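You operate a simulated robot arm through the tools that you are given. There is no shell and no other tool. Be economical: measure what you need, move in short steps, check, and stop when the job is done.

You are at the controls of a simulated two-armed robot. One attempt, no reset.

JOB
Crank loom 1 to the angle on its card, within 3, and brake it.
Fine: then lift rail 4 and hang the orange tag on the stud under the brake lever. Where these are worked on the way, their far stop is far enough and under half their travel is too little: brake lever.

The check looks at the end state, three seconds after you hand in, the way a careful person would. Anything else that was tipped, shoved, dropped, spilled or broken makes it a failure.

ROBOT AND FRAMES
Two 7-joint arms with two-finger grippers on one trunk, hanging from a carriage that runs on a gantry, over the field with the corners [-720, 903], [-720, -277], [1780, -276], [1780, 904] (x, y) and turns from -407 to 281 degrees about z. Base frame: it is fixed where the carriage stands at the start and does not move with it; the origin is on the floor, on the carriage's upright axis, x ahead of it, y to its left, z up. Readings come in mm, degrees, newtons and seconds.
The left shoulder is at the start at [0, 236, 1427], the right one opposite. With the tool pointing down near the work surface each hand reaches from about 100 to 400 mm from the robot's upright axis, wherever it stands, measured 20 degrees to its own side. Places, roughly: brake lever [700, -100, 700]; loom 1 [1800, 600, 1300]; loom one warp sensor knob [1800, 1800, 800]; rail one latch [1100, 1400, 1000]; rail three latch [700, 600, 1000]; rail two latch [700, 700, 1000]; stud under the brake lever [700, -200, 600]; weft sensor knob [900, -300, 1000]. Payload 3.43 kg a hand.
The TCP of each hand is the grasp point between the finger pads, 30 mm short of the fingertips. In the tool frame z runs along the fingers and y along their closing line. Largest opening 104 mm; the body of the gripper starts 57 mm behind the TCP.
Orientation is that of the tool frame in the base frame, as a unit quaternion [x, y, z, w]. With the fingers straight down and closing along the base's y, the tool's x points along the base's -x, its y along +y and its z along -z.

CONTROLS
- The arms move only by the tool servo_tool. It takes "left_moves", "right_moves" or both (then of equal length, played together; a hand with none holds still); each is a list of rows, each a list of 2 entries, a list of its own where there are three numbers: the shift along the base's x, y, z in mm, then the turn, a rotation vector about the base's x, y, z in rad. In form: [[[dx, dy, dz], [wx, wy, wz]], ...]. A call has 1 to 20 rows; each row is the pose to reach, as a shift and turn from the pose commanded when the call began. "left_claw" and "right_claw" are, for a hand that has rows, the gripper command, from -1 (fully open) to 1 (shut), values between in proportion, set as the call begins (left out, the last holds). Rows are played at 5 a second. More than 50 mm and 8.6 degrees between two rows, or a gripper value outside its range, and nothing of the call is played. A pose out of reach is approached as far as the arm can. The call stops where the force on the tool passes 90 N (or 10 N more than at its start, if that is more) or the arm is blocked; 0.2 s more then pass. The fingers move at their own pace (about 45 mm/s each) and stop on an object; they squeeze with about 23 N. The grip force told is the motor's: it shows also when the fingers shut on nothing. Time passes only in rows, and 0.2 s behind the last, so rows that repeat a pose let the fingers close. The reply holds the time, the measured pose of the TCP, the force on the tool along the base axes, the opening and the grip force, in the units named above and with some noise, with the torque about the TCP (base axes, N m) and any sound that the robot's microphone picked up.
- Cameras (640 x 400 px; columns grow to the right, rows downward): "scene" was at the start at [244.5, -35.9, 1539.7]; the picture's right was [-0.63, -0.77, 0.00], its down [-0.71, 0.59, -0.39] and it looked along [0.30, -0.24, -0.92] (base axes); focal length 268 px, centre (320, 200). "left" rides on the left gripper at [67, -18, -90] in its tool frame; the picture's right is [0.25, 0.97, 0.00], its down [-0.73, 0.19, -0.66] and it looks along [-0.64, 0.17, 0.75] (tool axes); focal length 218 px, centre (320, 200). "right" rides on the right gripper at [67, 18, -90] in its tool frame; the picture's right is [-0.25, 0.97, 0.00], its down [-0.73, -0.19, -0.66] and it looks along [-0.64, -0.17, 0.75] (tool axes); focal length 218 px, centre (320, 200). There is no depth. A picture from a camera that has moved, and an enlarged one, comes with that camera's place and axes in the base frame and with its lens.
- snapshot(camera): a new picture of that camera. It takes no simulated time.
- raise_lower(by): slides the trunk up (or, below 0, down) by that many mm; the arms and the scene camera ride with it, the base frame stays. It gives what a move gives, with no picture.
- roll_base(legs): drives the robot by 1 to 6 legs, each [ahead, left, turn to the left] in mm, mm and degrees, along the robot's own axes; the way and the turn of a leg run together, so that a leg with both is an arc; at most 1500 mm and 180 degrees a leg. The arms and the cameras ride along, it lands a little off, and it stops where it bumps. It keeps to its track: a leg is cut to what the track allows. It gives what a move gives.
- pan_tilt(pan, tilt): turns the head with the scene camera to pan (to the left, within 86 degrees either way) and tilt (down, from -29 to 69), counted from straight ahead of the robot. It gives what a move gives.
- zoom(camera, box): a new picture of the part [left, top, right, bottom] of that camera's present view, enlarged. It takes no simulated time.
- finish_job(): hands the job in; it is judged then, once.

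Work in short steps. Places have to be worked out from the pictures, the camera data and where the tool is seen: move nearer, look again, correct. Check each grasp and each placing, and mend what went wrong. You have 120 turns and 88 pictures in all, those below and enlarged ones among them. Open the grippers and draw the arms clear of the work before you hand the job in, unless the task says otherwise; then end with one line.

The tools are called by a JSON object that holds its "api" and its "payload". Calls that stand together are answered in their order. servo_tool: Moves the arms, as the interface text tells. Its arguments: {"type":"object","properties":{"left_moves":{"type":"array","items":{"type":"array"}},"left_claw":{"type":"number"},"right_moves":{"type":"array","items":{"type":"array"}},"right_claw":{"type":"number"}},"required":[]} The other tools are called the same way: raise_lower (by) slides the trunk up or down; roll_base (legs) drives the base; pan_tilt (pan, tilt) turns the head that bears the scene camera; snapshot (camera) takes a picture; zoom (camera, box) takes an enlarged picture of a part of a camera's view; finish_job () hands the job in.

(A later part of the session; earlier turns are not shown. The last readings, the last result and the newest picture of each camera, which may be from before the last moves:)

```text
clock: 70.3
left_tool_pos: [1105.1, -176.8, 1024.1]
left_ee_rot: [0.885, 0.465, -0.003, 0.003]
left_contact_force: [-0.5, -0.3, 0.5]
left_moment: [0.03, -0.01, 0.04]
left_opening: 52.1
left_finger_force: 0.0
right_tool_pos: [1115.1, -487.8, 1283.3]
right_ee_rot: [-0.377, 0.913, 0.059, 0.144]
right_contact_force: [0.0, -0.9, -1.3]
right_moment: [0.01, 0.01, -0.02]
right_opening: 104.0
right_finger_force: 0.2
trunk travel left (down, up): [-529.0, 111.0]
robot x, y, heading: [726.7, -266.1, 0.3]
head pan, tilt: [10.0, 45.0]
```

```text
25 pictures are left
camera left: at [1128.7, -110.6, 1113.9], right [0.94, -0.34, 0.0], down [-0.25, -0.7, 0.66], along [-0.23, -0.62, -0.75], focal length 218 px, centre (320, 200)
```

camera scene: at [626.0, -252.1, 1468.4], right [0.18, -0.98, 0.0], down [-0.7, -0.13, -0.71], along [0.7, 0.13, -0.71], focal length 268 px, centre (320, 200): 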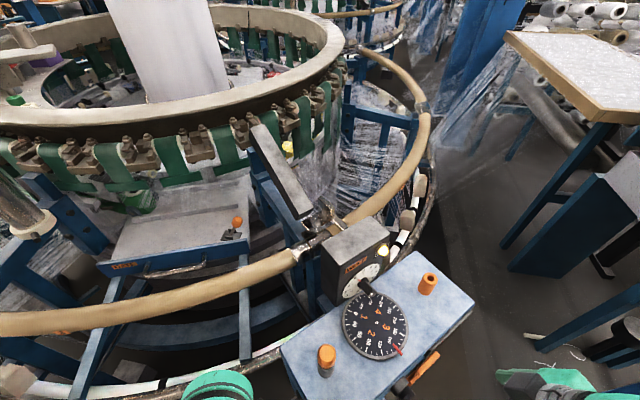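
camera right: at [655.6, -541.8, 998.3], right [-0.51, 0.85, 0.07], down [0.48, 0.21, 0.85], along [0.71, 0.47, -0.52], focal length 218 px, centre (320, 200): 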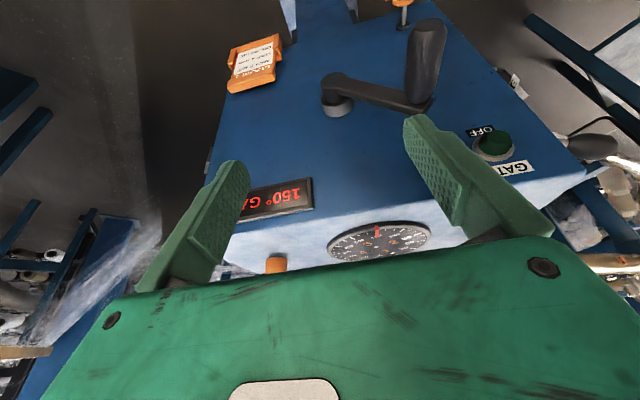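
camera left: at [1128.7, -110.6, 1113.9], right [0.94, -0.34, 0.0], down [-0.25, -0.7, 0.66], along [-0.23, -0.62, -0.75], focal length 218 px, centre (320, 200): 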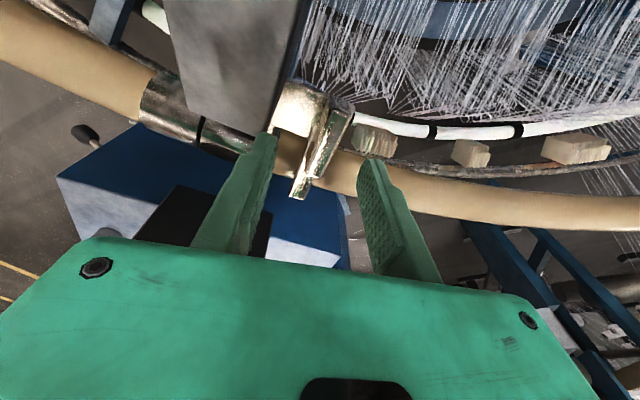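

Alignment is good. I lower 32 more and close on the block.

{"api": "servo_tool", "payload": {"left_moves": [[[2, 1, -16], [0, 0, 0]], [[4, 2, -32], [0, 0, 0]]]}}

{"api": "servo_tool", "payload": {"left_claw": 1, "left_moves": [[[0, 0, 0], [0, 0, 0]], [[0, 0, 0], [0, 0, 0]], [[0, 0, 0], [0, 0, 0]], [[0, 0, 0], [0, 0, 0]], [[0, 0, 0], [0, 0, 0]]]}}

{"api": "snapshot", "payload": {"camera": "left"}}

```text
clock: 70.9
left_tool_pos: [1109.7, -174.2, 993.1]
left_ee_rot: [0.885, 0.465, -0.004, 0.003]
left_contact_force: [-0.3, 0.3, -0.2]
left_moment: [-0.02, 0.0, -0.02]
left_opening: 52.1
left_finger_force: 0.1
right_tool_pos: [1114.8, -487.8, 1284.5]
right_ee_rot: [-0.376, 0.913, 0.059, 0.144]
right_contact_force: [-0.1, -0.1, -0.4]
right_moment: [-0.05, -0.01, -0.01]
right_opening: 103.9
right_finger_force: 0.0
trunk travel left (down, up): [-529.0, 111.0]
robot x, y, heading: [730.2, -268.4, 0.3]
head pan, tilt: [10.0, 45.0]
```

```text
clock: 72.1
left_tool_pos: [1111.2, -175.6, 992.2]
left_ee_rot: [0.885, 0.466, -0.003, 0.003]
left_contact_force: [10.9, -5.2, -7.0]
left_moment: [-0.14, -0.29, 0.01]
left_opening: 15.8
left_finger_force: 44.8
right_tool_pos: [1115.9, -486.7, 1284.1]
right_ee_rot: [-0.376, 0.913, 0.058, 0.144]
right_contact_force: [-0.3, 0.5, -0.8]
right_moment: [0.0, 0.0, 0.0]
right_opening: 104.2
right_finger_force: 0.0
trunk travel left (down, up): [-529.0, 111.0]
robot x, y, heading: [731.2, -268.1, 0.3]
head pan, tilt: [10.0, 45.0]
```

```text
24 pictures are left
camera left: at [1134.6, -110.3, 1082.6], right [0.94, -0.34, 0.0], down [-0.26, -0.7, 0.66], along [-0.23, -0.63, -0.75], focal length 218 px, centre (320, 200)
```

left: 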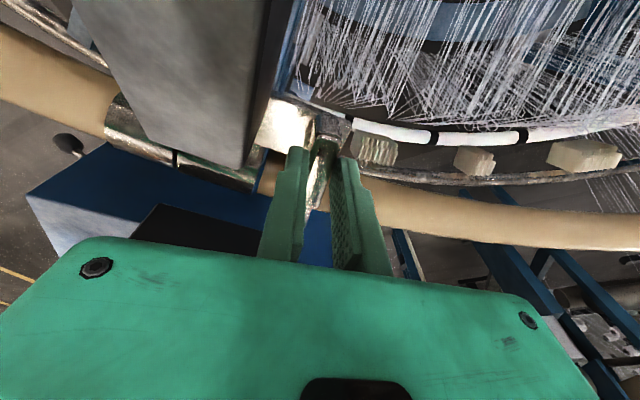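

Gripped (16 mm). I try turning it ccw by about 24° and watch the torque.

{"api": "servo_tool", "payload": {"left_moves": [[[0, 0, 0], [0, 0, 0.1]], [[0, 0, 0], [0, 0, 0.2]], [[0, 0, 0], [0, 0, 0.31]], [[0, 0, 0], [0, 0, 0.42]]]}}

{"api": "zoom", "payload": {"camera": "left", "box": [240, 70, 440, 220]}}

```text
clock: 73.1
left_tool_pos: [1109.2, -175.4, 993.4]
left_ee_rot: [0.77, 0.638, -0.004, 0.004]
left_contact_force: [-13.7, -6.0, 25.6]
left_moment: [1.01, 0.13, -0.07]
left_opening: 15.8
left_finger_force: 44.5
right_tool_pos: [1113.7, -489.0, 1283.4]
right_ee_rot: [-0.376, 0.914, 0.058, 0.143]
right_contact_force: [-0.6, -0.5, 0.0]
right_moment: [0.0, 0.03, -0.02]
right_opening: 103.9
right_finger_force: 0.0
trunk travel left (down, up): [-529.0, 111.0]
robot x, y, heading: [729.3, -269.3, 0.1]
head pan, tilt: [10.0, 45.0]
```

```text
2.67 times, centred on (340, 145) of left
camera zoom: at [1103.4, -105.3, 1082.6], right [1.0, 0.07, 0.0], down [0.05, -0.75, 0.66], along [0.05, -0.66, -0.75], focal length 582 px, centre (267, 347)
```

zoom: 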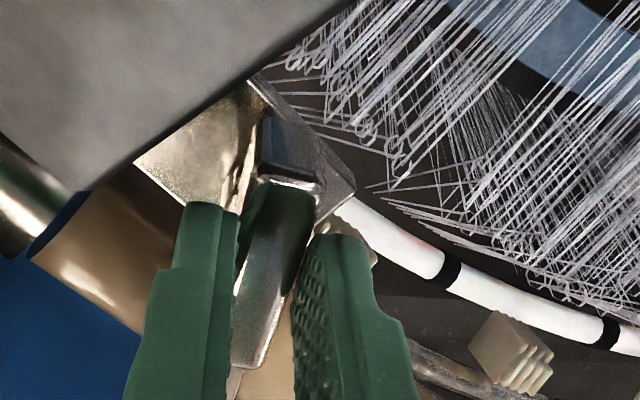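

It turns freely. I continue ccw to about 90°.

{"api": "servo_tool", "payload": {"left_moves": [[[0, 0, 1], [0, 0, 0.14]], [[0, 0, 2], [0, 0, 0.28]], [[0, 0, 2], [0, 0, 0.42]], [[0, 0, 2], [0, 0, 0.56]], [[0, 0, 2], [0, 0, 0.7]], [[0, 0, 2], [0, 0, 0.84]], [[0, 0, 2], [0, 0, 0.98]], [[0, 0, 2], [0, 0, 1.12]], [[0, 0, 2], [0, 0, 1.2]]]}}

{"api": "snapshot", "payload": {"camera": "left"}}

```text
clock: 75.1
left_tool_pos: [1104.2, -178.4, 990.7]
left_ee_rot: [0.273, 0.962, -0.005, 0.002]
left_contact_force: [-23.8, -20.0, 13.1]
left_moment: [0.03, 0.77, -0.92]
left_opening: 19.6
left_finger_force: 45.5
right_tool_pos: [1112.4, -489.7, 1283.2]
right_ee_rot: [-0.377, 0.913, 0.058, 0.142]
right_contact_force: [0.1, 0.5, 0.3]
right_moment: [0.0, -0.01, 0.0]
right_opening: 104.1
right_finger_force: 0.2
trunk travel left (down, up): [-529.0, 111.0]
robot x, y, heading: [729.7, -267.3, 0.4]
head pan, tilt: [10.0, 45.0]
```

```text
22 pictures are left
camera left: at [1037.2, -157.3, 1081.0], right [0.29, 0.96, -0.01], down [0.72, -0.21, 0.66], along [0.63, -0.2, -0.75], focal length 218 px, centre (320, 200)
```

left: 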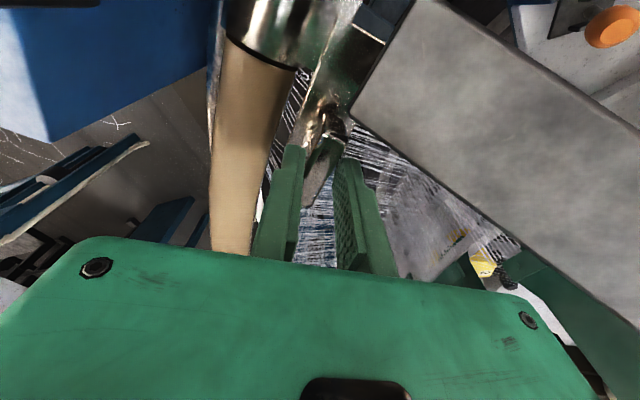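

The bar has swung clear of rail 4 and reached its stop. I open a bit and rise, then look at the whole rail.

{"api": "servo_tool", "payload": {"left_claw": 0.3, "left_moves": [[[0, 0, 0], [0, 0, 0]], [[0, 0, 0], [0, 0, 0]], [[0, 0, 25], [0, 0, 0]], [[0, 0, 60], [0, 0, 0]], [[0, 0, 100], [0, 0, 0]], [[-20, 0, 120], [0, 0, 0]]]}}

{"api": "snapshot", "payload": {"camera": "left"}}

{"api": "pan_tilt", "payload": {"pan": -5, "tilt": 50}}

{"api": "snapshot", "payload": {"camera": "scene"}}

```text
clock: 76.5
left_tool_pos: [1088.0, -173.6, 1113.2]
left_ee_rot: [0.274, 0.962, -0.001, 0.004]
left_contact_force: [0.1, -0.4, -0.3]
left_moment: [-0.02, 0.0, -0.01]
left_opening: 36.4
left_finger_force: 0.0
right_tool_pos: [1116.7, -486.5, 1283.1]
right_ee_rot: [-0.376, 0.913, 0.059, 0.144]
right_contact_force: [0.6, 0.1, -0.2]
right_moment: [0.02, 0.01, -0.02]
right_opening: 103.9
right_finger_force: 0.1
trunk travel left (down, up): [-529.0, 111.0]
robot x, y, heading: [731.0, -266.3, 0.6]
head pan, tilt: [10.0, 45.0]
```

```text
21 pictures are left
camera left: at [1021.5, -152.3, 1203.2], right [0.3, 0.96, 0.0], down [0.72, -0.22, 0.66], along [0.63, -0.2, -0.75], focal length 218 px, centre (320, 200)
```

left: 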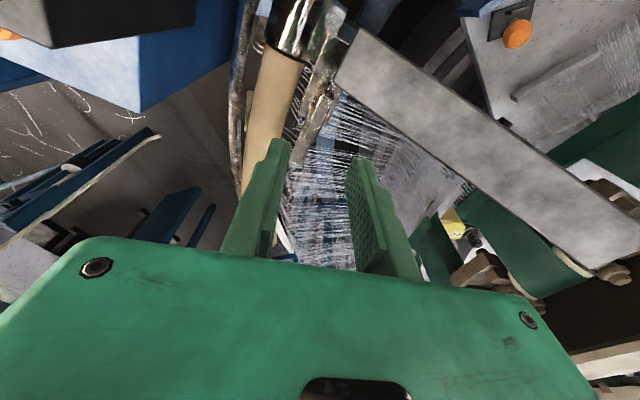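

```text
clock: 77.2
left_tool_pos: [1089.3, -172.7, 1113.7]
left_ee_rot: [0.274, 0.962, 0.0, 0.004]
left_contact_force: [-0.7, -0.4, 0.3]
left_moment: [-0.01, -0.01, -0.04]
left_opening: 36.3
left_finger_force: 0.1
right_tool_pos: [1114.5, -487.7, 1283.4]
right_ee_rot: [-0.376, 0.913, 0.058, 0.145]
right_contact_force: [0.1, 0.7, 0.4]
right_moment: [0.02, -0.01, 0.01]
right_opening: 104.0
right_finger_force: 0.0
trunk travel left (down, up): [-529.0, 111.0]
robot x, y, heading: [732.3, -267.6, 0.2]
head pan, tilt: [-5.0, 50.0]
```

```text
20 pictures are left
camera scene: at [1006.7, -270.9, 1751.6], right [-0.08, -1.0, 0.0], down [-0.76, 0.06, -0.64], along [0.64, -0.05, -0.77], focal length 268 px, centre (320, 200)
```

scene: 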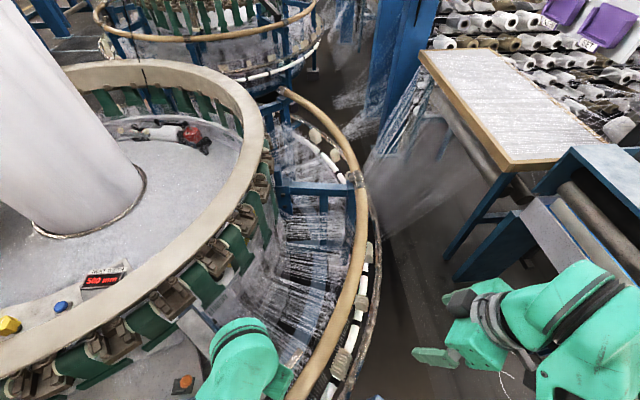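

The bar lies along the inner side, clear of the rail. I move the left hand over rail 4 at about [1142,-300], open, and check alignment.

{"api": "servo_tool", "payload": {"left_claw": -1, "left_moves": [[[18, -42, 0], [0, 0, 0]], [[36, -84, -10], [0, 0, 0]], [[54, -126, -20], [0, 0, 0]], [[54, -126, -50], [0, 0, 0]]]}}

{"api": "snapshot", "payload": {"camera": "left"}}

```text
clock: 78.2
left_tool_pos: [1143.3, -299.5, 1061.5]
left_ee_rot: [0.274, 0.962, 0.0, 0.004]
left_contact_force: [0.5, 0.4, 0.4]
left_moment: [0.0, -0.02, 0.01]
left_opening: 104.1
left_finger_force: 0.1
right_tool_pos: [1114.7, -486.9, 1282.8]
right_ee_rot: [-0.377, 0.913, 0.058, 0.144]
right_contact_force: [-0.3, 0.3, -0.4]
right_moment: [0.01, 0.02, -0.04]
right_opening: 104.2
right_finger_force: 0.0
trunk travel left (down, up): [-529.0, 111.0]
robot x, y, heading: [725.6, -268.0, 0.1]
head pan, tilt: [-5.0, 50.0]
```

```text
19 pictures are left
camera left: at [1075.7, -279.5, 1151.9], right [0.3, 0.96, 0.0], down [0.71, -0.22, 0.66], along [0.63, -0.2, -0.75], focal length 218 px, centre (320, 200)
```

left: 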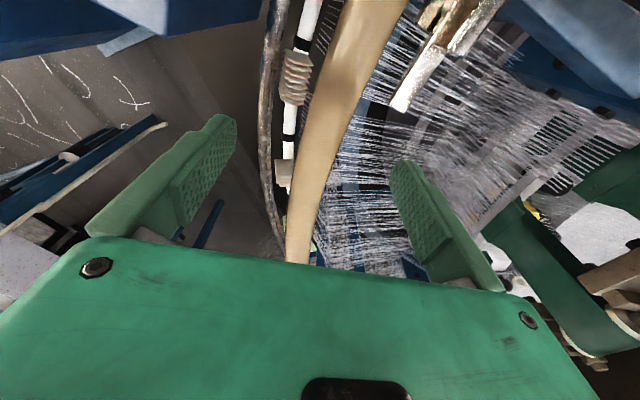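

The rail is 29 mm toward the loom of my centre line; to avoid the bar tip I also shift 25 mm along. I descend to [1173,-286,932] and close.

{"api": "servo_tool", "payload": {"left_moves": [[[15, 7, 0], [0, 0, 0]], [[30, 13.5, -10], [0, 0, 0]], [[30, 13.5, -50], [0, 0, 0]], [[30, 13.5, -90], [0, 0, 0]], [[30, 13.5, -126], [0, 0, 0]]]}}

{"api": "snapshot", "payload": {"camera": "left"}}

```text
clock: 79.4
left_tool_pos: [1174.6, -285.5, 936.7]
left_ee_rot: [0.274, 0.962, 0.0, 0.005]
left_contact_force: [-0.5, 0.6, 0.3]
left_moment: [0.01, -0.01, 0.04]
left_opening: 104.1
left_finger_force: 0.1
right_tool_pos: [1114.7, -487.0, 1284.3]
right_ee_rot: [-0.377, 0.913, 0.059, 0.144]
right_contact_force: [-0.3, -0.7, -0.1]
right_moment: [0.06, -0.02, 0.02]
right_opening: 104.0
right_finger_force: 0.0
trunk travel left (down, up): [-529.0, 111.0]
robot x, y, heading: [731.2, -266.4, 0.3]
head pan, tilt: [-5.0, 50.0]
```

```text
18 pictures are left
camera left: at [1106.6, -264.8, 1026.3], right [0.3, 0.96, 0.0], down [0.71, -0.22, 0.67], along [0.64, -0.2, -0.75], focal length 218 px, centre (320, 200)
```

left: 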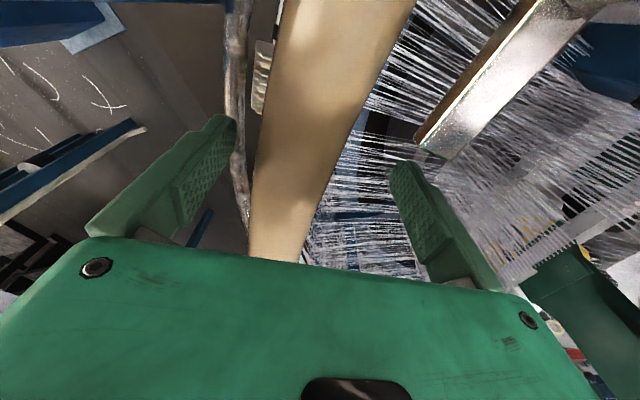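

The rail lies between the fingers. I close.

{"api": "servo_tool", "payload": {"left_claw": 1, "left_moves": [[[0, 0, 0], [0, 0, 0]], [[0, 0, 0], [0, 0, 0]], [[0, 0, 0], [0, 0, 0]], [[0, 0, 0], [0, 0, 0]], [[0, 0, 0], [0, 0, 0]]]}}

{"api": "servo_tool", "payload": {"left_moves": [[[0, 0, 10], [0, 0, 0]], [[0, 0, 20], [0, 0, 0]], [[1, -1, 35], [0, 0, 0]], [[2, -2, 50], [0, 0, 0]]]}}

{"api": "snapshot", "payload": {"camera": "left"}}

```text
clock: 80.6
left_tool_pos: [1168.1, -293.3, 935.0]
left_ee_rot: [0.276, 0.961, -0.006, 0.003]
left_contact_force: [-18.8, -31.2, -1.5]
left_moment: [-0.24, 0.47, -1.08]
left_opening: 48.6
left_finger_force: 45.1
right_tool_pos: [1111.2, -492.1, 1283.3]
right_ee_rot: [-0.376, 0.914, 0.057, 0.142]
right_contact_force: [1.1, -0.2, -0.8]
right_moment: [-0.02, 0.01, 0.02]
right_opening: 104.2
right_finger_force: 0.2
trunk travel left (down, up): [-529.0, 111.0]
robot x, y, heading: [729.3, -266.4, 0.3]
head pan, tilt: [-5.0, 50.0]
```

```text
clock: 81.6
left_tool_pos: [1169.6, -293.4, 985.4]
left_ee_rot: [0.276, 0.961, -0.004, 0.003]
left_contact_force: [-20.2, -23.9, -2.4]
left_moment: [-0.11, 1.14, -1.17]
left_opening: 49.0
left_finger_force: 44.9
right_tool_pos: [1111.5, -489.5, 1283.0]
right_ee_rot: [-0.376, 0.914, 0.058, 0.142]
right_contact_force: [0.1, -0.5, -0.6]
right_moment: [-0.02, 0.03, 0.01]
right_opening: 104.0
right_finger_force: 0.1
trunk travel left (down, up): [-529.0, 111.0]
robot x, y, heading: [728.7, -266.3, 0.4]
head pan, tilt: [-5.0, 50.0]
```

```text
17 pictures are left
camera left: at [1103.5, -272.6, 1075.0], right [0.3, 0.96, -0.01], down [0.72, -0.22, 0.66], along [0.63, -0.2, -0.75], focal length 218 px, centre (320, 200)
```

left: 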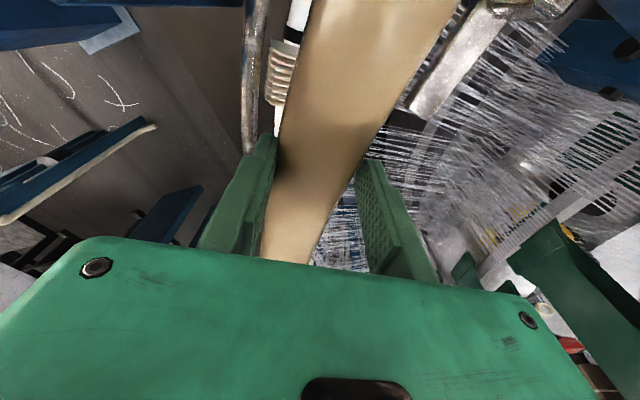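

The rail lifts lightly, hinged at its far end. I follow the arc upward to about 30°.

{"api": "servo_tool", "payload": {"left_moves": [[[3, -1, 25], [0, 0, 0]], [[7, -2, 50], [0, 0, 0]], [[13, -4, 75], [0, 0, 0]], [[20, -6.5, 100], [0, 0, 0]], [[27, -9, 122], [0, 0, 0]], [[37, -12, 147], [0, 0, 0]], [[48, -16, 171], [0, 0, 0]], [[60, -20, 196], [0, 0, 0]]]}}

{"api": "snapshot", "payload": {"camera": "scene"}}

```text
clock: 83.4
left_tool_pos: [1234.5, -305.1, 1184.6]
left_ee_rot: [0.274, 0.962, 0.003, 0.004]
left_contact_force: [-29.2, 20.9, 14.6]
left_moment: [-0.34, 0.33, -1.33]
left_opening: 50.2
left_finger_force: 45.9
right_tool_pos: [1112.8, -484.9, 1281.9]
right_ee_rot: [-0.377, 0.913, 0.06, 0.143]
right_contact_force: [0.6, 0.6, 1.3]
right_moment: [0.01, -0.01, -0.02]
right_opening: 104.0
right_finger_force: 0.2
trunk travel left (down, up): [-529.0, 111.0]
robot x, y, heading: [732.8, -267.6, 0.6]
head pan, tilt: [-5.0, 50.0]
```

```text
16 pictures are left
camera scene: at [1005.5, -269.4, 1750.8], right [-0.08, -1.0, 0.0], down [-0.77, 0.06, -0.64], along [0.64, -0.05, -0.77], focal length 268 px, centre (320, 200)
```

scene: 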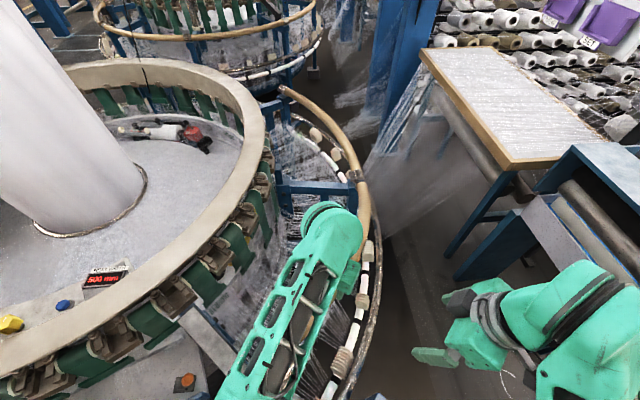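

Force is light; the rail seems balanced. I continue upward along the arc to ~40° with the arm.

{"api": "servo_tool", "payload": {"left_moves": [[[8, 0, 20], [0, 0, 0]], [[18, 0, 38], [0, 0, 0]], [[30, -2, 55], [0, 0, 0]], [[42, -5, 70], [0, 0, 0]]]}}

```text
clock: 84.4
left_tool_pos: [1278.4, -309.7, 1255.5]
left_ee_rot: [0.275, 0.961, 0.004, 0.004]
left_contact_force: [-24.9, 29.6, 16.0]
left_moment: [-0.05, 0.51, -1.31]
left_opening: 51.2
left_finger_force: 44.7
right_tool_pos: [1113.7, -483.0, 1282.2]
right_ee_rot: [-0.376, 0.913, 0.06, 0.144]
right_contact_force: [0.2, 0.4, -0.1]
right_moment: [0.0, -0.01, -0.01]
right_opening: 103.9
right_finger_force: 0.0
trunk travel left (down, up): [-529.0, 111.0]
robot x, y, heading: [730.7, -267.8, 0.6]
head pan, tilt: [-5.0, 50.0]
```

I go on toward 50°.

{"api": "servo_tool", "payload": {"left_moves": [[[13, 0, 17], [0, 0, 0]], [[27, -2, 33], [0, 0, 0]], [[42, -5, 48], [0, 0, 0]], [[57, -9, 61], [0, 0, 0]]]}}

{"api": "snapshot", "payload": {"camera": "scene"}}

```text
clock: 85.4
left_tool_pos: [1333.9, -319.6, 1315.9]
left_ee_rot: [0.274, 0.962, 0.0, 0.005]
left_contact_force: [-24.4, 24.0, 23.1]
left_moment: [-0.27, 0.59, -1.25]
left_opening: 51.1
left_finger_force: 44.7
right_tool_pos: [1115.1, -484.9, 1283.0]
right_ee_rot: [-0.377, 0.913, 0.06, 0.143]
right_contact_force: [-0.1, 0.1, -0.4]
right_moment: [-0.01, 0.01, 0.03]
right_opening: 104.1
right_finger_force: 0.0
trunk travel left (down, up): [-529.0, 111.0]
robot x, y, heading: [730.7, -269.0, 0.1]
head pan, tilt: [-5.0, 50.0]
```

```text
15 pictures are left
camera scene: at [1006.2, -269.7, 1751.3], right [-0.08, -1.0, 0.0], down [-0.76, 0.06, -0.64], along [0.64, -0.05, -0.77], focal length 268 px, centre (320, 200)
```

scene: 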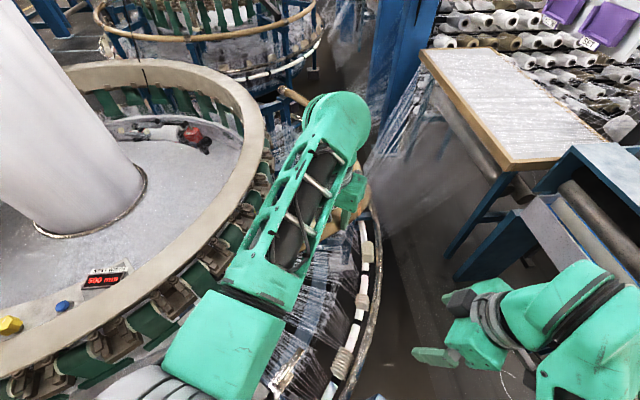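

Now at ~50°, no stop yet. One more step to ~60°.

{"api": "servo_tool", "payload": {"left_moves": [[[16, -3, 14], [0, 0, 0]], [[32, -7, 27], [0, 0, 0]], [[50, -12, 38], [0, 0, 0]], [[68, -17, 48], [0, 0, 0]]]}}

```text
clock: 86.4
left_tool_pos: [1371.7, -323.3, 1356.6]
left_ee_rot: [0.274, 0.962, -0.002, 0.004]
left_contact_force: [26.9, -1.4, -26.8]
left_moment: [-0.66, -0.71, -0.8]
left_opening: 48.7
left_finger_force: 44.8
left hand out of reach, approached as far as the arm can: row 3, 4
right_tool_pos: [1116.6, -487.7, 1283.7]
right_ee_rot: [-0.376, 0.913, 0.057, 0.144]
right_contact_force: [-0.3, 0.6, -0.4]
right_moment: [-0.01, 0.01, 0.02]
right_opening: 103.7
right_finger_force: 0.1
trunk travel left (down, up): [-529.0, 111.0]
robot x, y, heading: [729.8, -265.8, 0.2]
head pan, tilt: [-5.0, 50.0]
```

Now ~58°. I test whether it holds itself: ease the hand back down slightly and read the force.

{"api": "servo_tool", "payload": {"left_moves": [[[6, -1, -8], [0, 0, 0]], [[6, -1, -8], [0, 0, 0]], [[6, -1, -8], [0, 0, 0]]]}}

{"api": "snapshot", "payload": {"camera": "left"}}

```text
clock: 87.2
left_tool_pos: [1372.2, -322.9, 1356.7]
left_ee_rot: [0.277, 0.961, -0.002, 0.008]
left_contact_force: [-40.6, -3.3, 39.6]
left_moment: [0.07, 2.01, -0.99]
left_opening: 48.4
left_finger_force: 44.6
left hand out of reach, approached as far as the arm can: row 1, 2, 3
right_tool_pos: [1112.1, -488.8, 1283.7]
right_ee_rot: [-0.377, 0.913, 0.058, 0.143]
right_contact_force: [-0.1, -0.5, 0.0]
right_moment: [0.01, 0.03, -0.01]
right_opening: 104.1
right_finger_force: 0.2
trunk travel left (down, up): [-529.0, 111.0]
robot x, y, heading: [729.5, -267.5, 0.3]
head pan, tilt: [-5.0, 50.0]
```

```text
14 pictures are left
camera left: at [1303.8, -301.4, 1446.1], right [0.3, 0.95, 0.0], down [0.71, -0.22, 0.67], along [0.64, -0.2, -0.74], focal length 218 px, centre (320, 200)
```

left: 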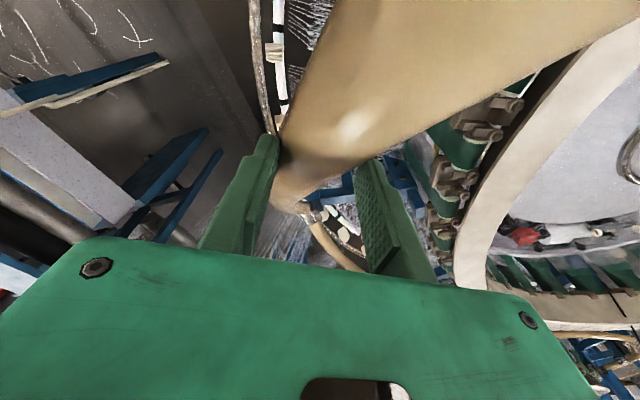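

That pushed along the rail's own axis. I now test tangentially (back-down direction) with a small step.

{"api": "servo_tool", "payload": {"left_moves": [[[-6, 1, 1], [0, 0, 0]], [[-12, 1, 0], [0, 0, 0]], [[-12, 1, 0], [0, 0, 0]]]}}

```text
clock: 88.0
left_tool_pos: [1360.8, -321.8, 1346.9]
left_ee_rot: [0.273, 0.962, -0.002, 0.003]
left_contact_force: [20.0, -23.1, -20.2]
left_moment: [-1.11, -0.55, -0.38]
left_opening: 48.4
left_finger_force: 45.2
right_tool_pos: [1115.4, -489.7, 1282.8]
right_ee_rot: [-0.376, 0.914, 0.056, 0.144]
right_contact_force: [0.1, 0.9, 0.1]
right_moment: [0.0, -0.04, 0.05]
right_opening: 104.1
right_finger_force: 0.0
trunk travel left (down, up): [-529.0, 111.0]
robot x, y, heading: [733.1, -267.4, 0.2]
head pan, tilt: [-5.0, 50.0]
```

Up/down tangential forces are only a few newtons, so the rail is balanced with friction. For margin I push it further by alternating small base and trunk moves.

{"api": "roll_base", "payload": {"legs": [[25, -4, 0]]}}

{"api": "raise_lower", "payload": {"by": 16}}

{"api": "roll_base", "payload": {"legs": [[25, -4, 0]]}}

{"api": "raise_lower", "payload": {"by": 14}}

{"api": "roll_base", "payload": {"legs": [[30, 0, 0]]}}

{"api": "raise_lower", "payload": {"by": 12}}

```text
clock: 88.8
left_tool_pos: [1384.2, -331.5, 1356.1]
left_ee_rot: [0.277, 0.961, -0.006, 0.007]
left_contact_force: [-51.4, -15.5, 51.5]
left_moment: [-0.77, 2.68, -0.29]
left_opening: 47.6
left_finger_force: 44.6
right_tool_pos: [1137.9, -493.5, 1283.6]
right_ee_rot: [-0.377, 0.913, 0.058, 0.143]
right_contact_force: [1.6, 0.8, -0.7]
right_moment: [0.01, -0.01, -0.03]
right_opening: 103.9
right_finger_force: 0.1
trunk travel left (down, up): [-529.0, 111.0]
robot x, y, heading: [753.0, -271.6, 0.4]
head pan, tilt: [-5.0, 50.0]
```

```text
clock: 89.5
left_tool_pos: [1383.7, -328.8, 1373.1]
left_ee_rot: [0.277, 0.961, -0.006, 0.007]
left_contact_force: [0.3, 0.2, 0.8]
left_moment: [0.01, 0.02, -0.03]
left_opening: 0.0
left_finger_force: 34.2
right_tool_pos: [1139.7, -490.9, 1299.0]
right_ee_rot: [-0.376, 0.913, 0.059, 0.145]
right_contact_force: [0.0, 0.1, -0.4]
right_moment: [0.0, 0.0, 0.0]
right_opening: 103.9
right_finger_force: 0.0
trunk travel left (down, up): [-545.0, 95.0]
robot x, y, heading: [756.2, -269.3, 0.3]
head pan, tilt: [-5.0, 50.0]
```

```text
clock: 90.3
left_tool_pos: [1409.6, -331.9, 1371.7]
left_ee_rot: [0.277, 0.961, -0.006, 0.008]
left_contact_force: [2.6, -1.0, 1.1]
left_moment: [-0.02, -0.08, 0.02]
left_opening: 0.0
left_finger_force: 34.8
right_tool_pos: [1164.3, -494.6, 1298.8]
right_ee_rot: [-0.377, 0.913, 0.059, 0.143]
right_contact_force: [0.4, -0.4, -0.6]
right_moment: [0.0, -0.03, -0.02]
right_opening: 103.9
right_finger_force: 0.0
trunk travel left (down, up): [-545.0, 95.0]
robot x, y, heading: [776.9, -272.5, 0.2]
head pan, tilt: [-5.0, 50.0]
```

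```text
clock: 90.9
left_tool_pos: [1408.4, -330.6, 1386.2]
left_ee_rot: [0.277, 0.961, -0.005, 0.008]
left_contact_force: [0.2, -1.1, 1.7]
left_moment: [0.01, 0.0, -0.02]
left_opening: 0.1
left_finger_force: 34.6
right_tool_pos: [1164.5, -494.6, 1313.3]
right_ee_rot: [-0.376, 0.913, 0.058, 0.146]
right_contact_force: [0.4, 0.2, 0.2]
right_moment: [-0.01, -0.01, 0.0]
right_opening: 103.9
right_finger_force: 0.0
trunk travel left (down, up): [-559.0, 81.0]
robot x, y, heading: [780.0, -276.1, 0.5]
head pan, tilt: [-5.0, 50.0]
```

```text
clock: 91.7
left_tool_pos: [1440.0, -330.5, 1386.0]
left_ee_rot: [0.278, 0.961, -0.006, 0.007]
left_contact_force: [0.7, -0.9, 0.5]
left_moment: [0.02, -0.03, 0.01]
left_opening: 0.1
left_finger_force: 34.6
right_tool_pos: [1192.2, -495.1, 1314.3]
right_ee_rot: [-0.376, 0.913, 0.058, 0.144]
right_contact_force: [1.0, 1.0, 0.3]
right_moment: [-0.01, 0.0, 0.01]
right_opening: 104.1
right_finger_force: 0.0
trunk travel left (down, up): [-559.0, 81.0]
robot x, y, heading: [806.3, -273.2, 0.2]
head pan, tilt: [-5.0, 50.0]
```

```text
clock: 92.3
left_tool_pos: [1439.5, -331.5, 1397.5]
left_ee_rot: [0.278, 0.961, -0.006, 0.006]
left_contact_force: [0.1, 0.0, 2.7]
left_moment: [0.0, 0.02, -0.01]
left_opening: 0.1
left_finger_force: 34.5
right_tool_pos: [1192.9, -493.8, 1325.9]
right_ee_rot: [-0.376, 0.913, 0.058, 0.145]
right_contact_force: [-0.8, 0.4, -0.8]
right_moment: [0.02, 0.01, 0.05]
right_opening: 103.9
right_finger_force: 0.1
trunk travel left (down, up): [-571.0, 69.0]
robot x, y, heading: [804.7, -273.8, 0.3]
head pan, tilt: [-5.0, 50.0]
```

The rail slipped from the grip. I look where it is now.

{"api": "snapshot", "payload": {"camera": "left"}}

{"api": "snapshot", "payload": {"camera": "scene"}}

```text
13 pictures are left
camera left: at [1371.2, -309.9, 1487.2], right [0.3, 0.95, -0.01], down [0.71, -0.22, 0.67], along [0.63, -0.21, -0.74], focal length 218 px, centre (320, 200)
```

left: 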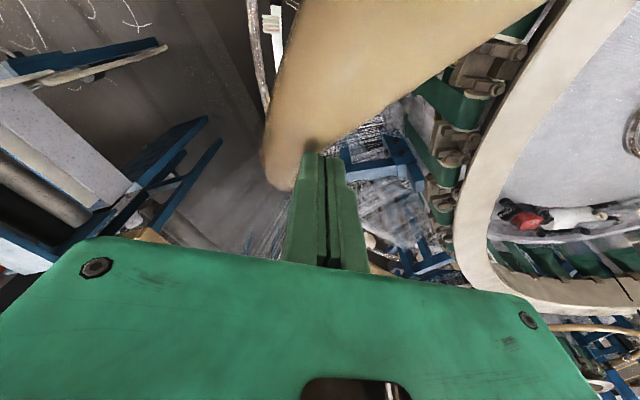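

```text
12 pictures are left
camera scene: at [1085.1, -278.0, 1793.6], right [-0.08, -1.0, 0.0], down [-0.76, 0.06, -0.64], along [0.64, -0.05, -0.77], focal length 268 px, centre (320, 200)
```

scene: 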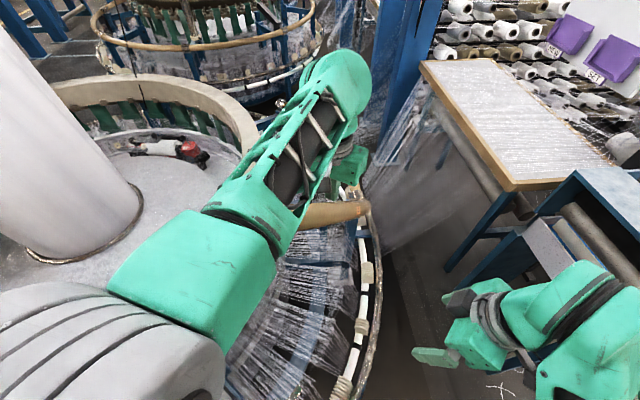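

The rail holds itself up. The hand is now on its far side, so I first raise the trunk, move the hand sideways (−y) clear of the rail, and look before backing out.

{"api": "raise_lower", "payload": {"by": 69}}

{"api": "servo_tool", "payload": {"left_moves": [[[0, -30, 0], [0, 0, 0]], [[0, -60, 0], [0, 0, 0]], [[0, -90, 0], [0, 0, 0]], [[0, -120, 0], [0, 0, 0]], [[0, -140, 0], [0, 0, 0]]]}}

{"api": "snapshot", "payload": {"camera": "left"}}

```text
clock: 93.4
left_tool_pos: [1439.9, -332.4, 1467.5]
left_ee_rot: [0.277, 0.961, -0.006, 0.009]
left_contact_force: [-1.6, -2.6, 6.2]
left_moment: [0.53, -0.12, 0.05]
left_opening: 0.0
left_finger_force: 34.8
right_tool_pos: [1192.6, -494.3, 1394.5]
right_ee_rot: [-0.376, 0.913, 0.059, 0.145]
right_contact_force: [-0.8, 0.2, -0.3]
right_moment: [0.01, 0.01, 0.01]
right_opening: 103.9
right_finger_force: 0.0
trunk travel left (down, up): [-640.0, 0.0]
robot x, y, heading: [809.6, -273.2, -0.0]
head pan, tilt: [-5.0, 50.0]
```

```text
clock: 94.6
left_tool_pos: [1390.6, -439.6, 1447.4]
left_ee_rot: [0.277, 0.961, -0.006, 0.006]
left_contact_force: [-0.6, 0.5, 0.5]
left_moment: [0.03, -0.02, 0.01]
left_opening: 0.0
left_finger_force: 34.1
left hand out of reach, approached as far as the arm can: row 2, 3, 4, 5
right_tool_pos: [1192.6, -494.6, 1393.5]
right_ee_rot: [-0.377, 0.913, 0.058, 0.143]
right_contact_force: [0.0, 0.2, -0.1]
right_moment: [0.02, 0.01, 0.03]
right_opening: 103.9
right_finger_force: 0.2
trunk travel left (down, up): [-640.0, 0.0]
robot x, y, heading: [806.8, -273.0, 0.5]
head pan, tilt: [-5.0, 50.0]
```

```text
11 pictures are left
camera left: at [1322.8, -418.7, 1537.1], right [0.3, 0.95, -0.01], down [0.71, -0.22, 0.67], along [0.63, -0.21, -0.74], focal length 218 px, centre (320, 200)
```

left: 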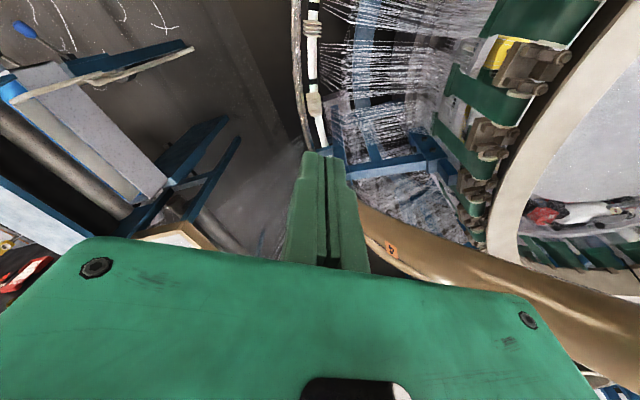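

Now the hand is on the near side, with rail 4 beyond it. I back the base off and look at rail 4.

{"api": "roll_base", "payload": {"legs": [[-300, 0, 0]]}}

{"api": "pan_tilt", "payload": {"pan": -5, "tilt": 35}}

{"api": "snapshot", "payload": {"camera": "scene"}}

```text
clock: 96.6
left_tool_pos: [1093.3, -438.1, 1446.7]
left_ee_rot: [0.276, 0.961, -0.007, 0.007]
left_contact_force: [-0.2, -0.2, -0.2]
left_moment: [0.0, 0.02, -0.01]
left_opening: 0.1
left_finger_force: 34.3
right_tool_pos: [896.7, -494.2, 1394.3]
right_ee_rot: [-0.378, 0.913, 0.059, 0.144]
right_contact_force: [0.4, -0.5, -0.5]
right_moment: [-0.01, -0.03, 0.02]
right_opening: 104.1
right_finger_force: 0.1
trunk travel left (down, up): [-640.0, 0.0]
robot x, y, heading: [512.3, -276.3, 0.5]
head pan, tilt: [-5.0, 50.0]
```

```text
clock: 97.4
left_tool_pos: [1094.3, -438.6, 1448.2]
left_ee_rot: [0.275, 0.961, -0.006, 0.007]
left_contact_force: [-0.3, 0.6, 0.2]
left_moment: [0.0, -0.03, -0.04]
left_opening: 0.0
left_finger_force: 34.4
right_tool_pos: [896.7, -493.5, 1394.3]
right_ee_rot: [-0.378, 0.913, 0.058, 0.144]
right_contact_force: [0.1, -0.3, 0.0]
right_moment: [0.03, -0.03, 0.02]
right_opening: 104.1
right_finger_force: 0.1
trunk travel left (down, up): [-640.0, 0.0]
robot x, y, heading: [510.2, -272.1, 0.3]
head pan, tilt: [-5.0, 35.0]
```

```text
10 pictures are left
camera scene: at [798.3, -278.3, 1883.9], right [-0.08, -1.0, 0.0], down [-0.57, 0.05, -0.82], along [0.82, -0.07, -0.57], focal length 268 px, centre (320, 200)
```

scene: 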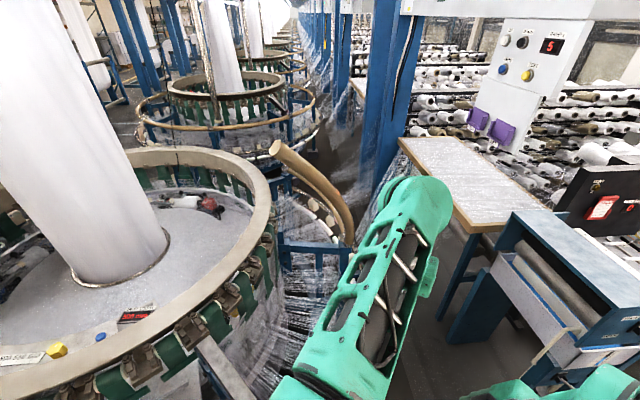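

Rail 4 stands raised by itself. Now for the tag: I back up, pull both hands in and yaw the left hand so it closes along the right face's normal, then lower the trunk.

{"api": "roll_base", "payload": {"legs": [[-380, 0, 0]]}}

{"api": "servo_tool", "payload": {"left_claw": -1, "left_moves": [[[-35, 20, -10], [0, 0, -0.04]], [[-70, 45, -20], [0, 0, -0.08]], [[-105, 70, -35], [0, 0, -0.12]], [[-140, 95, -50], [0, 0, -0.16]], [[-170, 120, -70], [0, 0, -0.2]], [[-190, 145, -100], [0, 0, -0.2]]], "right_moves": [[[-10, -15, 0], [0, 0, 0]], [[-20, -30, 0], [0, 0, 0]], [[-30, -45, 0], [0, 0, 0]], [[-40, -60, 0], [0, 0, 0]], [[-50, -75, 0], [0, 0, 0]], [[-60, -90, 0], [0, 0, 0]]]}}

{"api": "raise_lower", "payload": {"by": -560}}

```text
clock: 99.8
left_tool_pos: [707.1, -438.6, 1446.6]
left_ee_rot: [0.276, 0.961, -0.005, 0.008]
left_contact_force: [0.0, -0.5, -0.1]
left_moment: [0.02, 0.01, 0.01]
left_opening: 0.1
left_finger_force: 34.6
right_tool_pos: [510.9, -495.0, 1393.9]
right_ee_rot: [-0.377, 0.913, 0.059, 0.144]
right_contact_force: [-0.5, -0.5, 0.5]
right_moment: [-0.02, -0.01, 0.01]
right_opening: 103.7
right_finger_force: 0.0
trunk travel left (down, up): [-640.0, 0.0]
robot x, y, heading: [124.7, -274.9, 0.4]
head pan, tilt: [-5.0, 35.0]
```

```text
clock: 101.2
left_tool_pos: [521.9, -294.8, 1350.5]
left_ee_rot: [0.371, 0.929, -0.006, 0.009]
left_contact_force: [0.8, 0.2, -0.4]
left_moment: [0.02, 0.07, -0.03]
left_opening: 104.0
left_finger_force: 0.0
right_tool_pos: [452.2, -584.7, 1394.9]
right_ee_rot: [-0.378, 0.913, 0.059, 0.144]
right_contact_force: [0.6, 0.3, 0.5]
right_moment: [-0.02, 0.0, 0.03]
right_opening: 103.9
right_finger_force: 0.1
trunk travel left (down, up): [-640.0, 0.0]
robot x, y, heading: [122.9, -274.0, 0.3]
head pan, tilt: [-5.0, 35.0]
```

```text
refused: -560 is not a number from -400 to 400
```

I lower in two moves, then shift and tilt the left hand 15° toward +u while still clear of the post.

{"api": "raise_lower", "payload": {"by": -400}}

{"api": "raise_lower", "payload": {"by": -160}}

{"api": "servo_tool", "payload": {"left_moves": [[[-20, -12, -20], [-0.06, -0.062, 0]], [[-40, -25, -40], [-0.12, -0.124, 0]], [[-55, -38, -60], [-0.181, -0.186, 0]], [[-60, -48, -80], [-0.181, -0.186, 0]]]}}

{"api": "roll_base", "payload": {"legs": [[155, 0, 0]]}}

{"api": "snapshot", "payload": {"camera": "left"}}

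```text
clock: 105.1
left_tool_pos: [519.0, -292.7, 950.1]
left_ee_rot: [0.371, 0.928, -0.007, 0.007]
left_contact_force: [0.2, -0.2, -0.1]
left_moment: [-0.01, 0.01, 0.01]
left_opening: 103.9
left_finger_force: 0.0
right_tool_pos: [450.9, -585.6, 995.2]
right_ee_rot: [-0.378, 0.913, 0.058, 0.144]
right_contact_force: [0.1, 0.6, 0.8]
right_moment: [0.01, 0.0, 0.01]
right_opening: 104.0
right_finger_force: 0.1
trunk travel left (down, up): [-240.0, 400.0]
robot x, y, heading: [124.6, -270.0, 0.3]
head pan, tilt: [-5.0, 35.0]
```

```text
clock: 106.9
left_tool_pos: [520.8, -292.9, 791.0]
left_ee_rot: [0.371, 0.929, -0.006, 0.008]
left_contact_force: [0.4, -0.7, -0.1]
left_moment: [-0.02, -0.02, 0.02]
left_opening: 104.0
left_finger_force: 0.0
right_tool_pos: [451.4, -585.0, 834.9]
right_ee_rot: [-0.377, 0.913, 0.059, 0.144]
right_contact_force: [0.0, -0.7, -0.4]
right_moment: [0.01, -0.02, -0.01]
right_opening: 103.8
right_finger_force: 0.1
trunk travel left (down, up): [-80.0, 560.0]
robot x, y, heading: [126.0, -270.0, 0.5]
head pan, tilt: [-5.0, 35.0]
```

```text
clock: 107.9
left_tool_pos: [460.1, -342.0, 709.8]
left_ee_rot: [0.368, 0.919, -0.057, 0.127]
left_contact_force: [1.0, -0.5, 0.6]
left_moment: [0.03, 0.01, 0.02]
left_opening: 103.8
left_finger_force: 0.0
right_tool_pos: [452.5, -585.9, 835.4]
right_ee_rot: [-0.378, 0.913, 0.057, 0.144]
right_contact_force: [-0.5, -0.3, 0.2]
right_moment: [0.01, 0.01, 0.01]
right_opening: 103.8
right_finger_force: 0.1
trunk travel left (down, up): [-80.0, 560.0]
robot x, y, heading: [123.0, -271.5, 0.4]
head pan, tilt: [-5.0, 35.0]
```

```text
clock: 109.3
left_tool_pos: [615.5, -340.3, 709.6]
left_ee_rot: [0.367, 0.92, -0.055, 0.126]
left_contact_force: [0.3, -1.0, -0.7]
left_moment: [0.03, 0.02, -0.02]
left_opening: 104.2
left_finger_force: 0.1
right_tool_pos: [605.6, -583.1, 835.0]
right_ee_rot: [-0.378, 0.913, 0.059, 0.144]
right_contact_force: [0.0, 0.0, -0.5]
right_moment: [0.0, 0.02, 0.0]
right_opening: 103.9
right_finger_force: 0.2
trunk travel left (down, up): [-80.0, 560.0]
robot x, y, heading: [279.3, -271.6, 0.6]
head pan, tilt: [-5.0, 35.0]
```

```text
9 pictures are left
camera left: at [537.7, -290.9, 778.6], right [0.49, 0.87, -0.08], down [0.52, -0.22, 0.83], along [0.7, -0.45, -0.55], focal length 218 px, centre (320, 200)
```

left: 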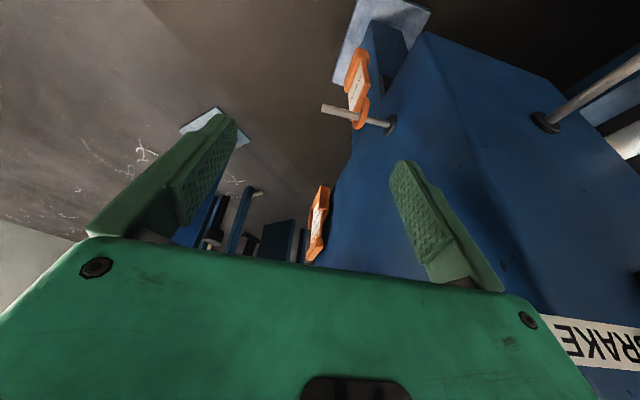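

I now locate the tag: ring at d≈38 along the stud (u≈65, z≈557), plate z 452–538. I lower the trunk 80, add 10° of tilt, set a 75 mm opening and go to a pre-grasp beside the plate.

{"api": "raise_lower", "payload": {"by": -80}}

{"api": "servo_tool", "payload": {"left_claw": -0.44, "left_moves": [[[5, 6, -20], [-0.06, -0.062, 0]], [[10, 12, -45], [-0.122, -0.125, 0]], [[16.5, 18.5, -73], [-0.122, -0.125, 0]], [[16.5, 18.5, -73], [-0.122, -0.125, 0]]]}}

{"api": "snapshot", "payload": {"camera": "left"}}

```text
clock: 110.5
left_tool_pos: [613.9, -340.1, 630.8]
left_ee_rot: [0.368, 0.92, -0.055, 0.126]
left_contact_force: [-0.1, -0.4, 0.1]
left_moment: [0.03, 0.02, -0.02]
left_opening: 103.9
left_finger_force: 0.1
right_tool_pos: [606.3, -584.1, 755.2]
right_ee_rot: [-0.378, 0.913, 0.059, 0.144]
right_contact_force: [-0.2, -0.2, -0.3]
right_moment: [-0.01, -0.02, -0.02]
right_opening: 104.0
right_finger_force: 0.0
trunk travel left (down, up): [0.0, 640.0]
robot x, y, heading: [282.3, -272.2, 0.5]
head pan, tilt: [-5.0, 35.0]
```

```text
clock: 111.5
left_tool_pos: [631.2, -321.1, 556.4]
left_ee_rot: [0.362, 0.905, -0.088, 0.205]
left_contact_force: [-0.4, 0.9, -0.4]
left_moment: [-0.04, -0.02, 0.01]
left_opening: 75.1
left_finger_force: 0.1
right_tool_pos: [605.5, -584.4, 754.1]
right_ee_rot: [-0.378, 0.913, 0.058, 0.143]
right_contact_force: [-0.6, -0.7, -0.7]
right_moment: [0.03, 0.02, 0.01]
right_opening: 104.2
right_finger_force: 0.1
trunk travel left (down, up): [0.0, 640.0]
robot x, y, heading: [277.7, -272.0, 0.7]
head pan, tilt: [-5.0, 35.0]
```

```text
8 pictures are left
camera left: at [546.6, -264.6, 609.0], right [0.5, 0.86, -0.12], down [0.41, -0.11, 0.91], along [0.76, -0.5, -0.4], focal length 218 px, centre (320, 200)
```

left: 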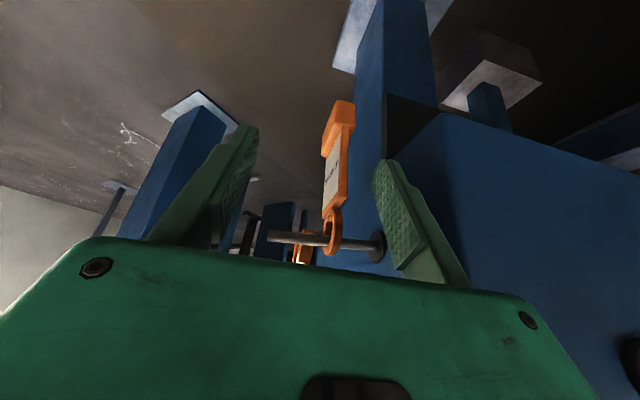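

The tag sits well between the open fingers. I advance along the tool axis and close on the plate.

{"api": "servo_tool", "payload": {"left_moves": [[[8, -8, -22], [0, 0, 0]], [[16, -16, -44], [0, 0, 0]], [[24.4, -23.7, -66], [0, 0, 0]], [[24.4, -23.7, -66], [0, 0, 0]]]}}

{"api": "servo_tool", "payload": {"left_claw": 1, "left_moves": [[[0, 0, 0], [0, 0, 0]], [[0, 0, 0], [0, 0, 0]], [[0, 0, 0], [0, 0, 0]], [[0, 0, 0], [0, 0, 0]], [[0, 0, 0], [0, 0, 0]], [[0, 0, 0], [0, 0, 0]]]}}

{"api": "snapshot", "payload": {"camera": "left"}}

```text
clock: 112.5
left_tool_pos: [652.4, -343.2, 488.4]
left_ee_rot: [0.362, 0.905, -0.088, 0.203]
left_contact_force: [-2.1, 2.0, -5.1]
left_moment: [-0.22, -0.06, 0.07]
left_opening: 75.0
left_finger_force: 0.0
right_tool_pos: [605.5, -583.0, 755.1]
right_ee_rot: [-0.378, 0.913, 0.058, 0.144]
right_contact_force: [0.3, 1.0, -0.2]
right_moment: [0.01, -0.02, 0.0]
right_opening: 104.0
right_finger_force: 0.0
trunk travel left (down, up): [0.0, 640.0]
robot x, y, heading: [280.0, -268.4, 0.5]
head pan, tilt: [-5.0, 35.0]
```

```text
clock: 113.9
left_tool_pos: [653.1, -341.8, 490.4]
left_ee_rot: [0.362, 0.905, -0.088, 0.205]
left_contact_force: [-4.1, 4.4, -7.7]
left_moment: [-0.41, -0.16, 0.09]
left_opening: 24.3
left_finger_force: 22.7
right_tool_pos: [604.2, -582.2, 754.4]
right_ee_rot: [-0.378, 0.913, 0.059, 0.143]
right_contact_force: [-0.3, 0.4, -0.3]
right_moment: [0.02, -0.06, 0.01]
right_opening: 104.0
right_finger_force: 0.0
trunk travel left (down, up): [0.0, 640.0]
robot x, y, heading: [278.4, -272.3, 0.6]
head pan, tilt: [-5.0, 35.0]
```

```text
7 pictures are left
camera left: at [568.7, -287.7, 542.0], right [0.5, 0.86, -0.12], down [0.41, -0.11, 0.91], along [0.76, -0.5, -0.41], focal length 218 px, centre (320, 200)
```

left: 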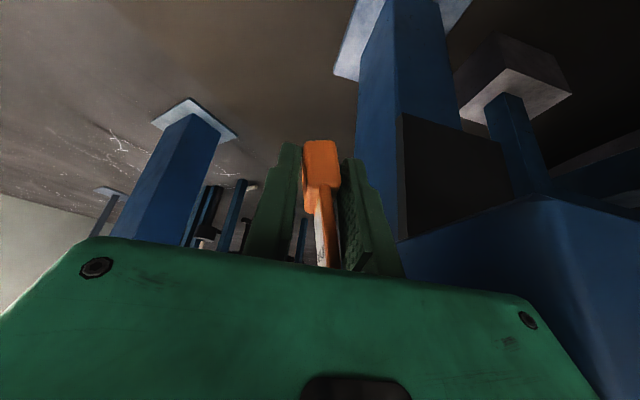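

Gripped at the tag's thick bottom lip (24 mm). I lift 6 mm to centre the ring on the stud and slide outward along the stud axis.

{"api": "servo_tool", "payload": {"left_moves": [[[0, 0, 6], [0, 0, 0]], [[-10, -10, 6], [0, 0, 0]], [[-20, -21, 6], [0, 0, 0]], [[-30, -31, 6], [0, 0, 0]], [[-41, -42, 6], [0, 0, 0]], [[-52, -54, 6], [0, 0, 0]]]}}

{"api": "snapshot", "payload": {"camera": "left"}}

```text
clock: 115.3
left_tool_pos: [603.6, -396.8, 495.4]
left_ee_rot: [0.361, 0.905, -0.088, 0.206]
left_contact_force: [0.4, 1.2, -0.8]
left_moment: [-0.04, 0.02, -0.04]
left_opening: 23.8
left_finger_force: 22.9
right_tool_pos: [606.3, -581.1, 753.5]
right_ee_rot: [-0.377, 0.913, 0.059, 0.144]
right_contact_force: [0.6, -0.1, 0.3]
right_moment: [0.0, -0.04, -0.02]
right_opening: 103.8
right_finger_force: 0.0
trunk travel left (down, up): [0.0, 640.0]
robot x, y, heading: [281.9, -271.0, 0.6]
head pan, tilt: [-5.0, 35.0]
```

```text
6 pictures are left
camera left: at [519.5, -341.0, 548.5], right [0.5, 0.86, -0.12], down [0.41, -0.11, 0.91], along [0.76, -0.51, -0.4], focal length 218 px, centre (320, 200)
```

left: 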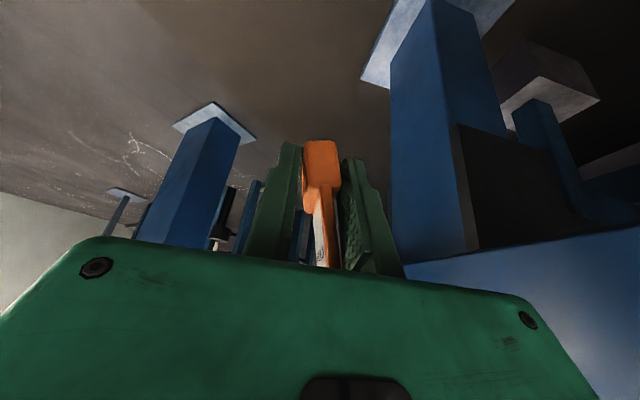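

The tag is free of the right stud and firmly held. I carry it around in front, yawing −90° on the way, to stand off the front stud.

{"api": "servo_tool", "payload": {"left_moves": [[[-30, 25, 10], [0, 0, 0]], [[-55, 55, 20], [0, 0, -0.14]], [[-70, 90, 25], [0, 0, -0.28]], [[-75, 125, 30], [0, 0, -0.42]], [[-75, 160, 35], [0, 0, -0.56]], [[-75, 195, 40], [0, 0, -0.7]], [[-75, 230, 45], [0, 0, -0.84]], [[-75, 265, 45], [0, 0, -0.98]], [[-70, 295, 45], [0, 0, -1.12]], [[-60, 320, 45], [0, 0, -1.26]], [[-45, 330, 45], [0, 0, -1.4]], [[-30, 335, 45], [0, 0, -1.54]]]}}

{"api": "servo_tool", "payload": {"left_moves": [[[0, 0, 3], [0.094, -0.092, 0]], [[0, 0, 6], [0.188, -0.183, 0]]]}}

```text
clock: 117.9
left_tool_pos: [574.3, -64.4, 542.7]
left_ee_rot: [0.89, 0.397, -0.207, 0.086]
left_contact_force: [-0.2, 0.2, -0.1]
left_moment: [0.01, 0.01, -0.01]
left_opening: 23.7
left_finger_force: 23.3
right_tool_pos: [606.9, -583.0, 755.7]
right_ee_rot: [-0.378, 0.913, 0.058, 0.145]
right_contact_force: [0.1, -0.1, -0.2]
right_moment: [-0.02, 0.03, 0.0]
right_opening: 104.0
right_finger_force: 0.0
trunk travel left (down, up): [0.0, 640.0]
robot x, y, heading: [276.6, -276.6, 0.4]
head pan, tilt: [-5.0, 35.0]
```

```text
clock: 118.5
left_tool_pos: [571.3, -64.8, 548.8]
left_ee_rot: [0.909, 0.405, -0.086, 0.038]
left_contact_force: [0.4, 0.1, -0.6]
left_moment: [-0.01, -0.03, 0.01]
left_opening: 24.0
left_finger_force: 23.4
right_tool_pos: [606.8, -583.0, 753.7]
right_ee_rot: [-0.378, 0.913, 0.059, 0.144]
right_contact_force: [0.2, 1.8, -1.2]
right_moment: [0.0, -0.02, 0.01]
right_opening: 104.0
right_finger_force: 0.0
trunk travel left (down, up): [0.0, 640.0]
robot x, y, heading: [278.2, -271.0, 0.5]
head pan, tilt: [-5.0, 35.0]
```

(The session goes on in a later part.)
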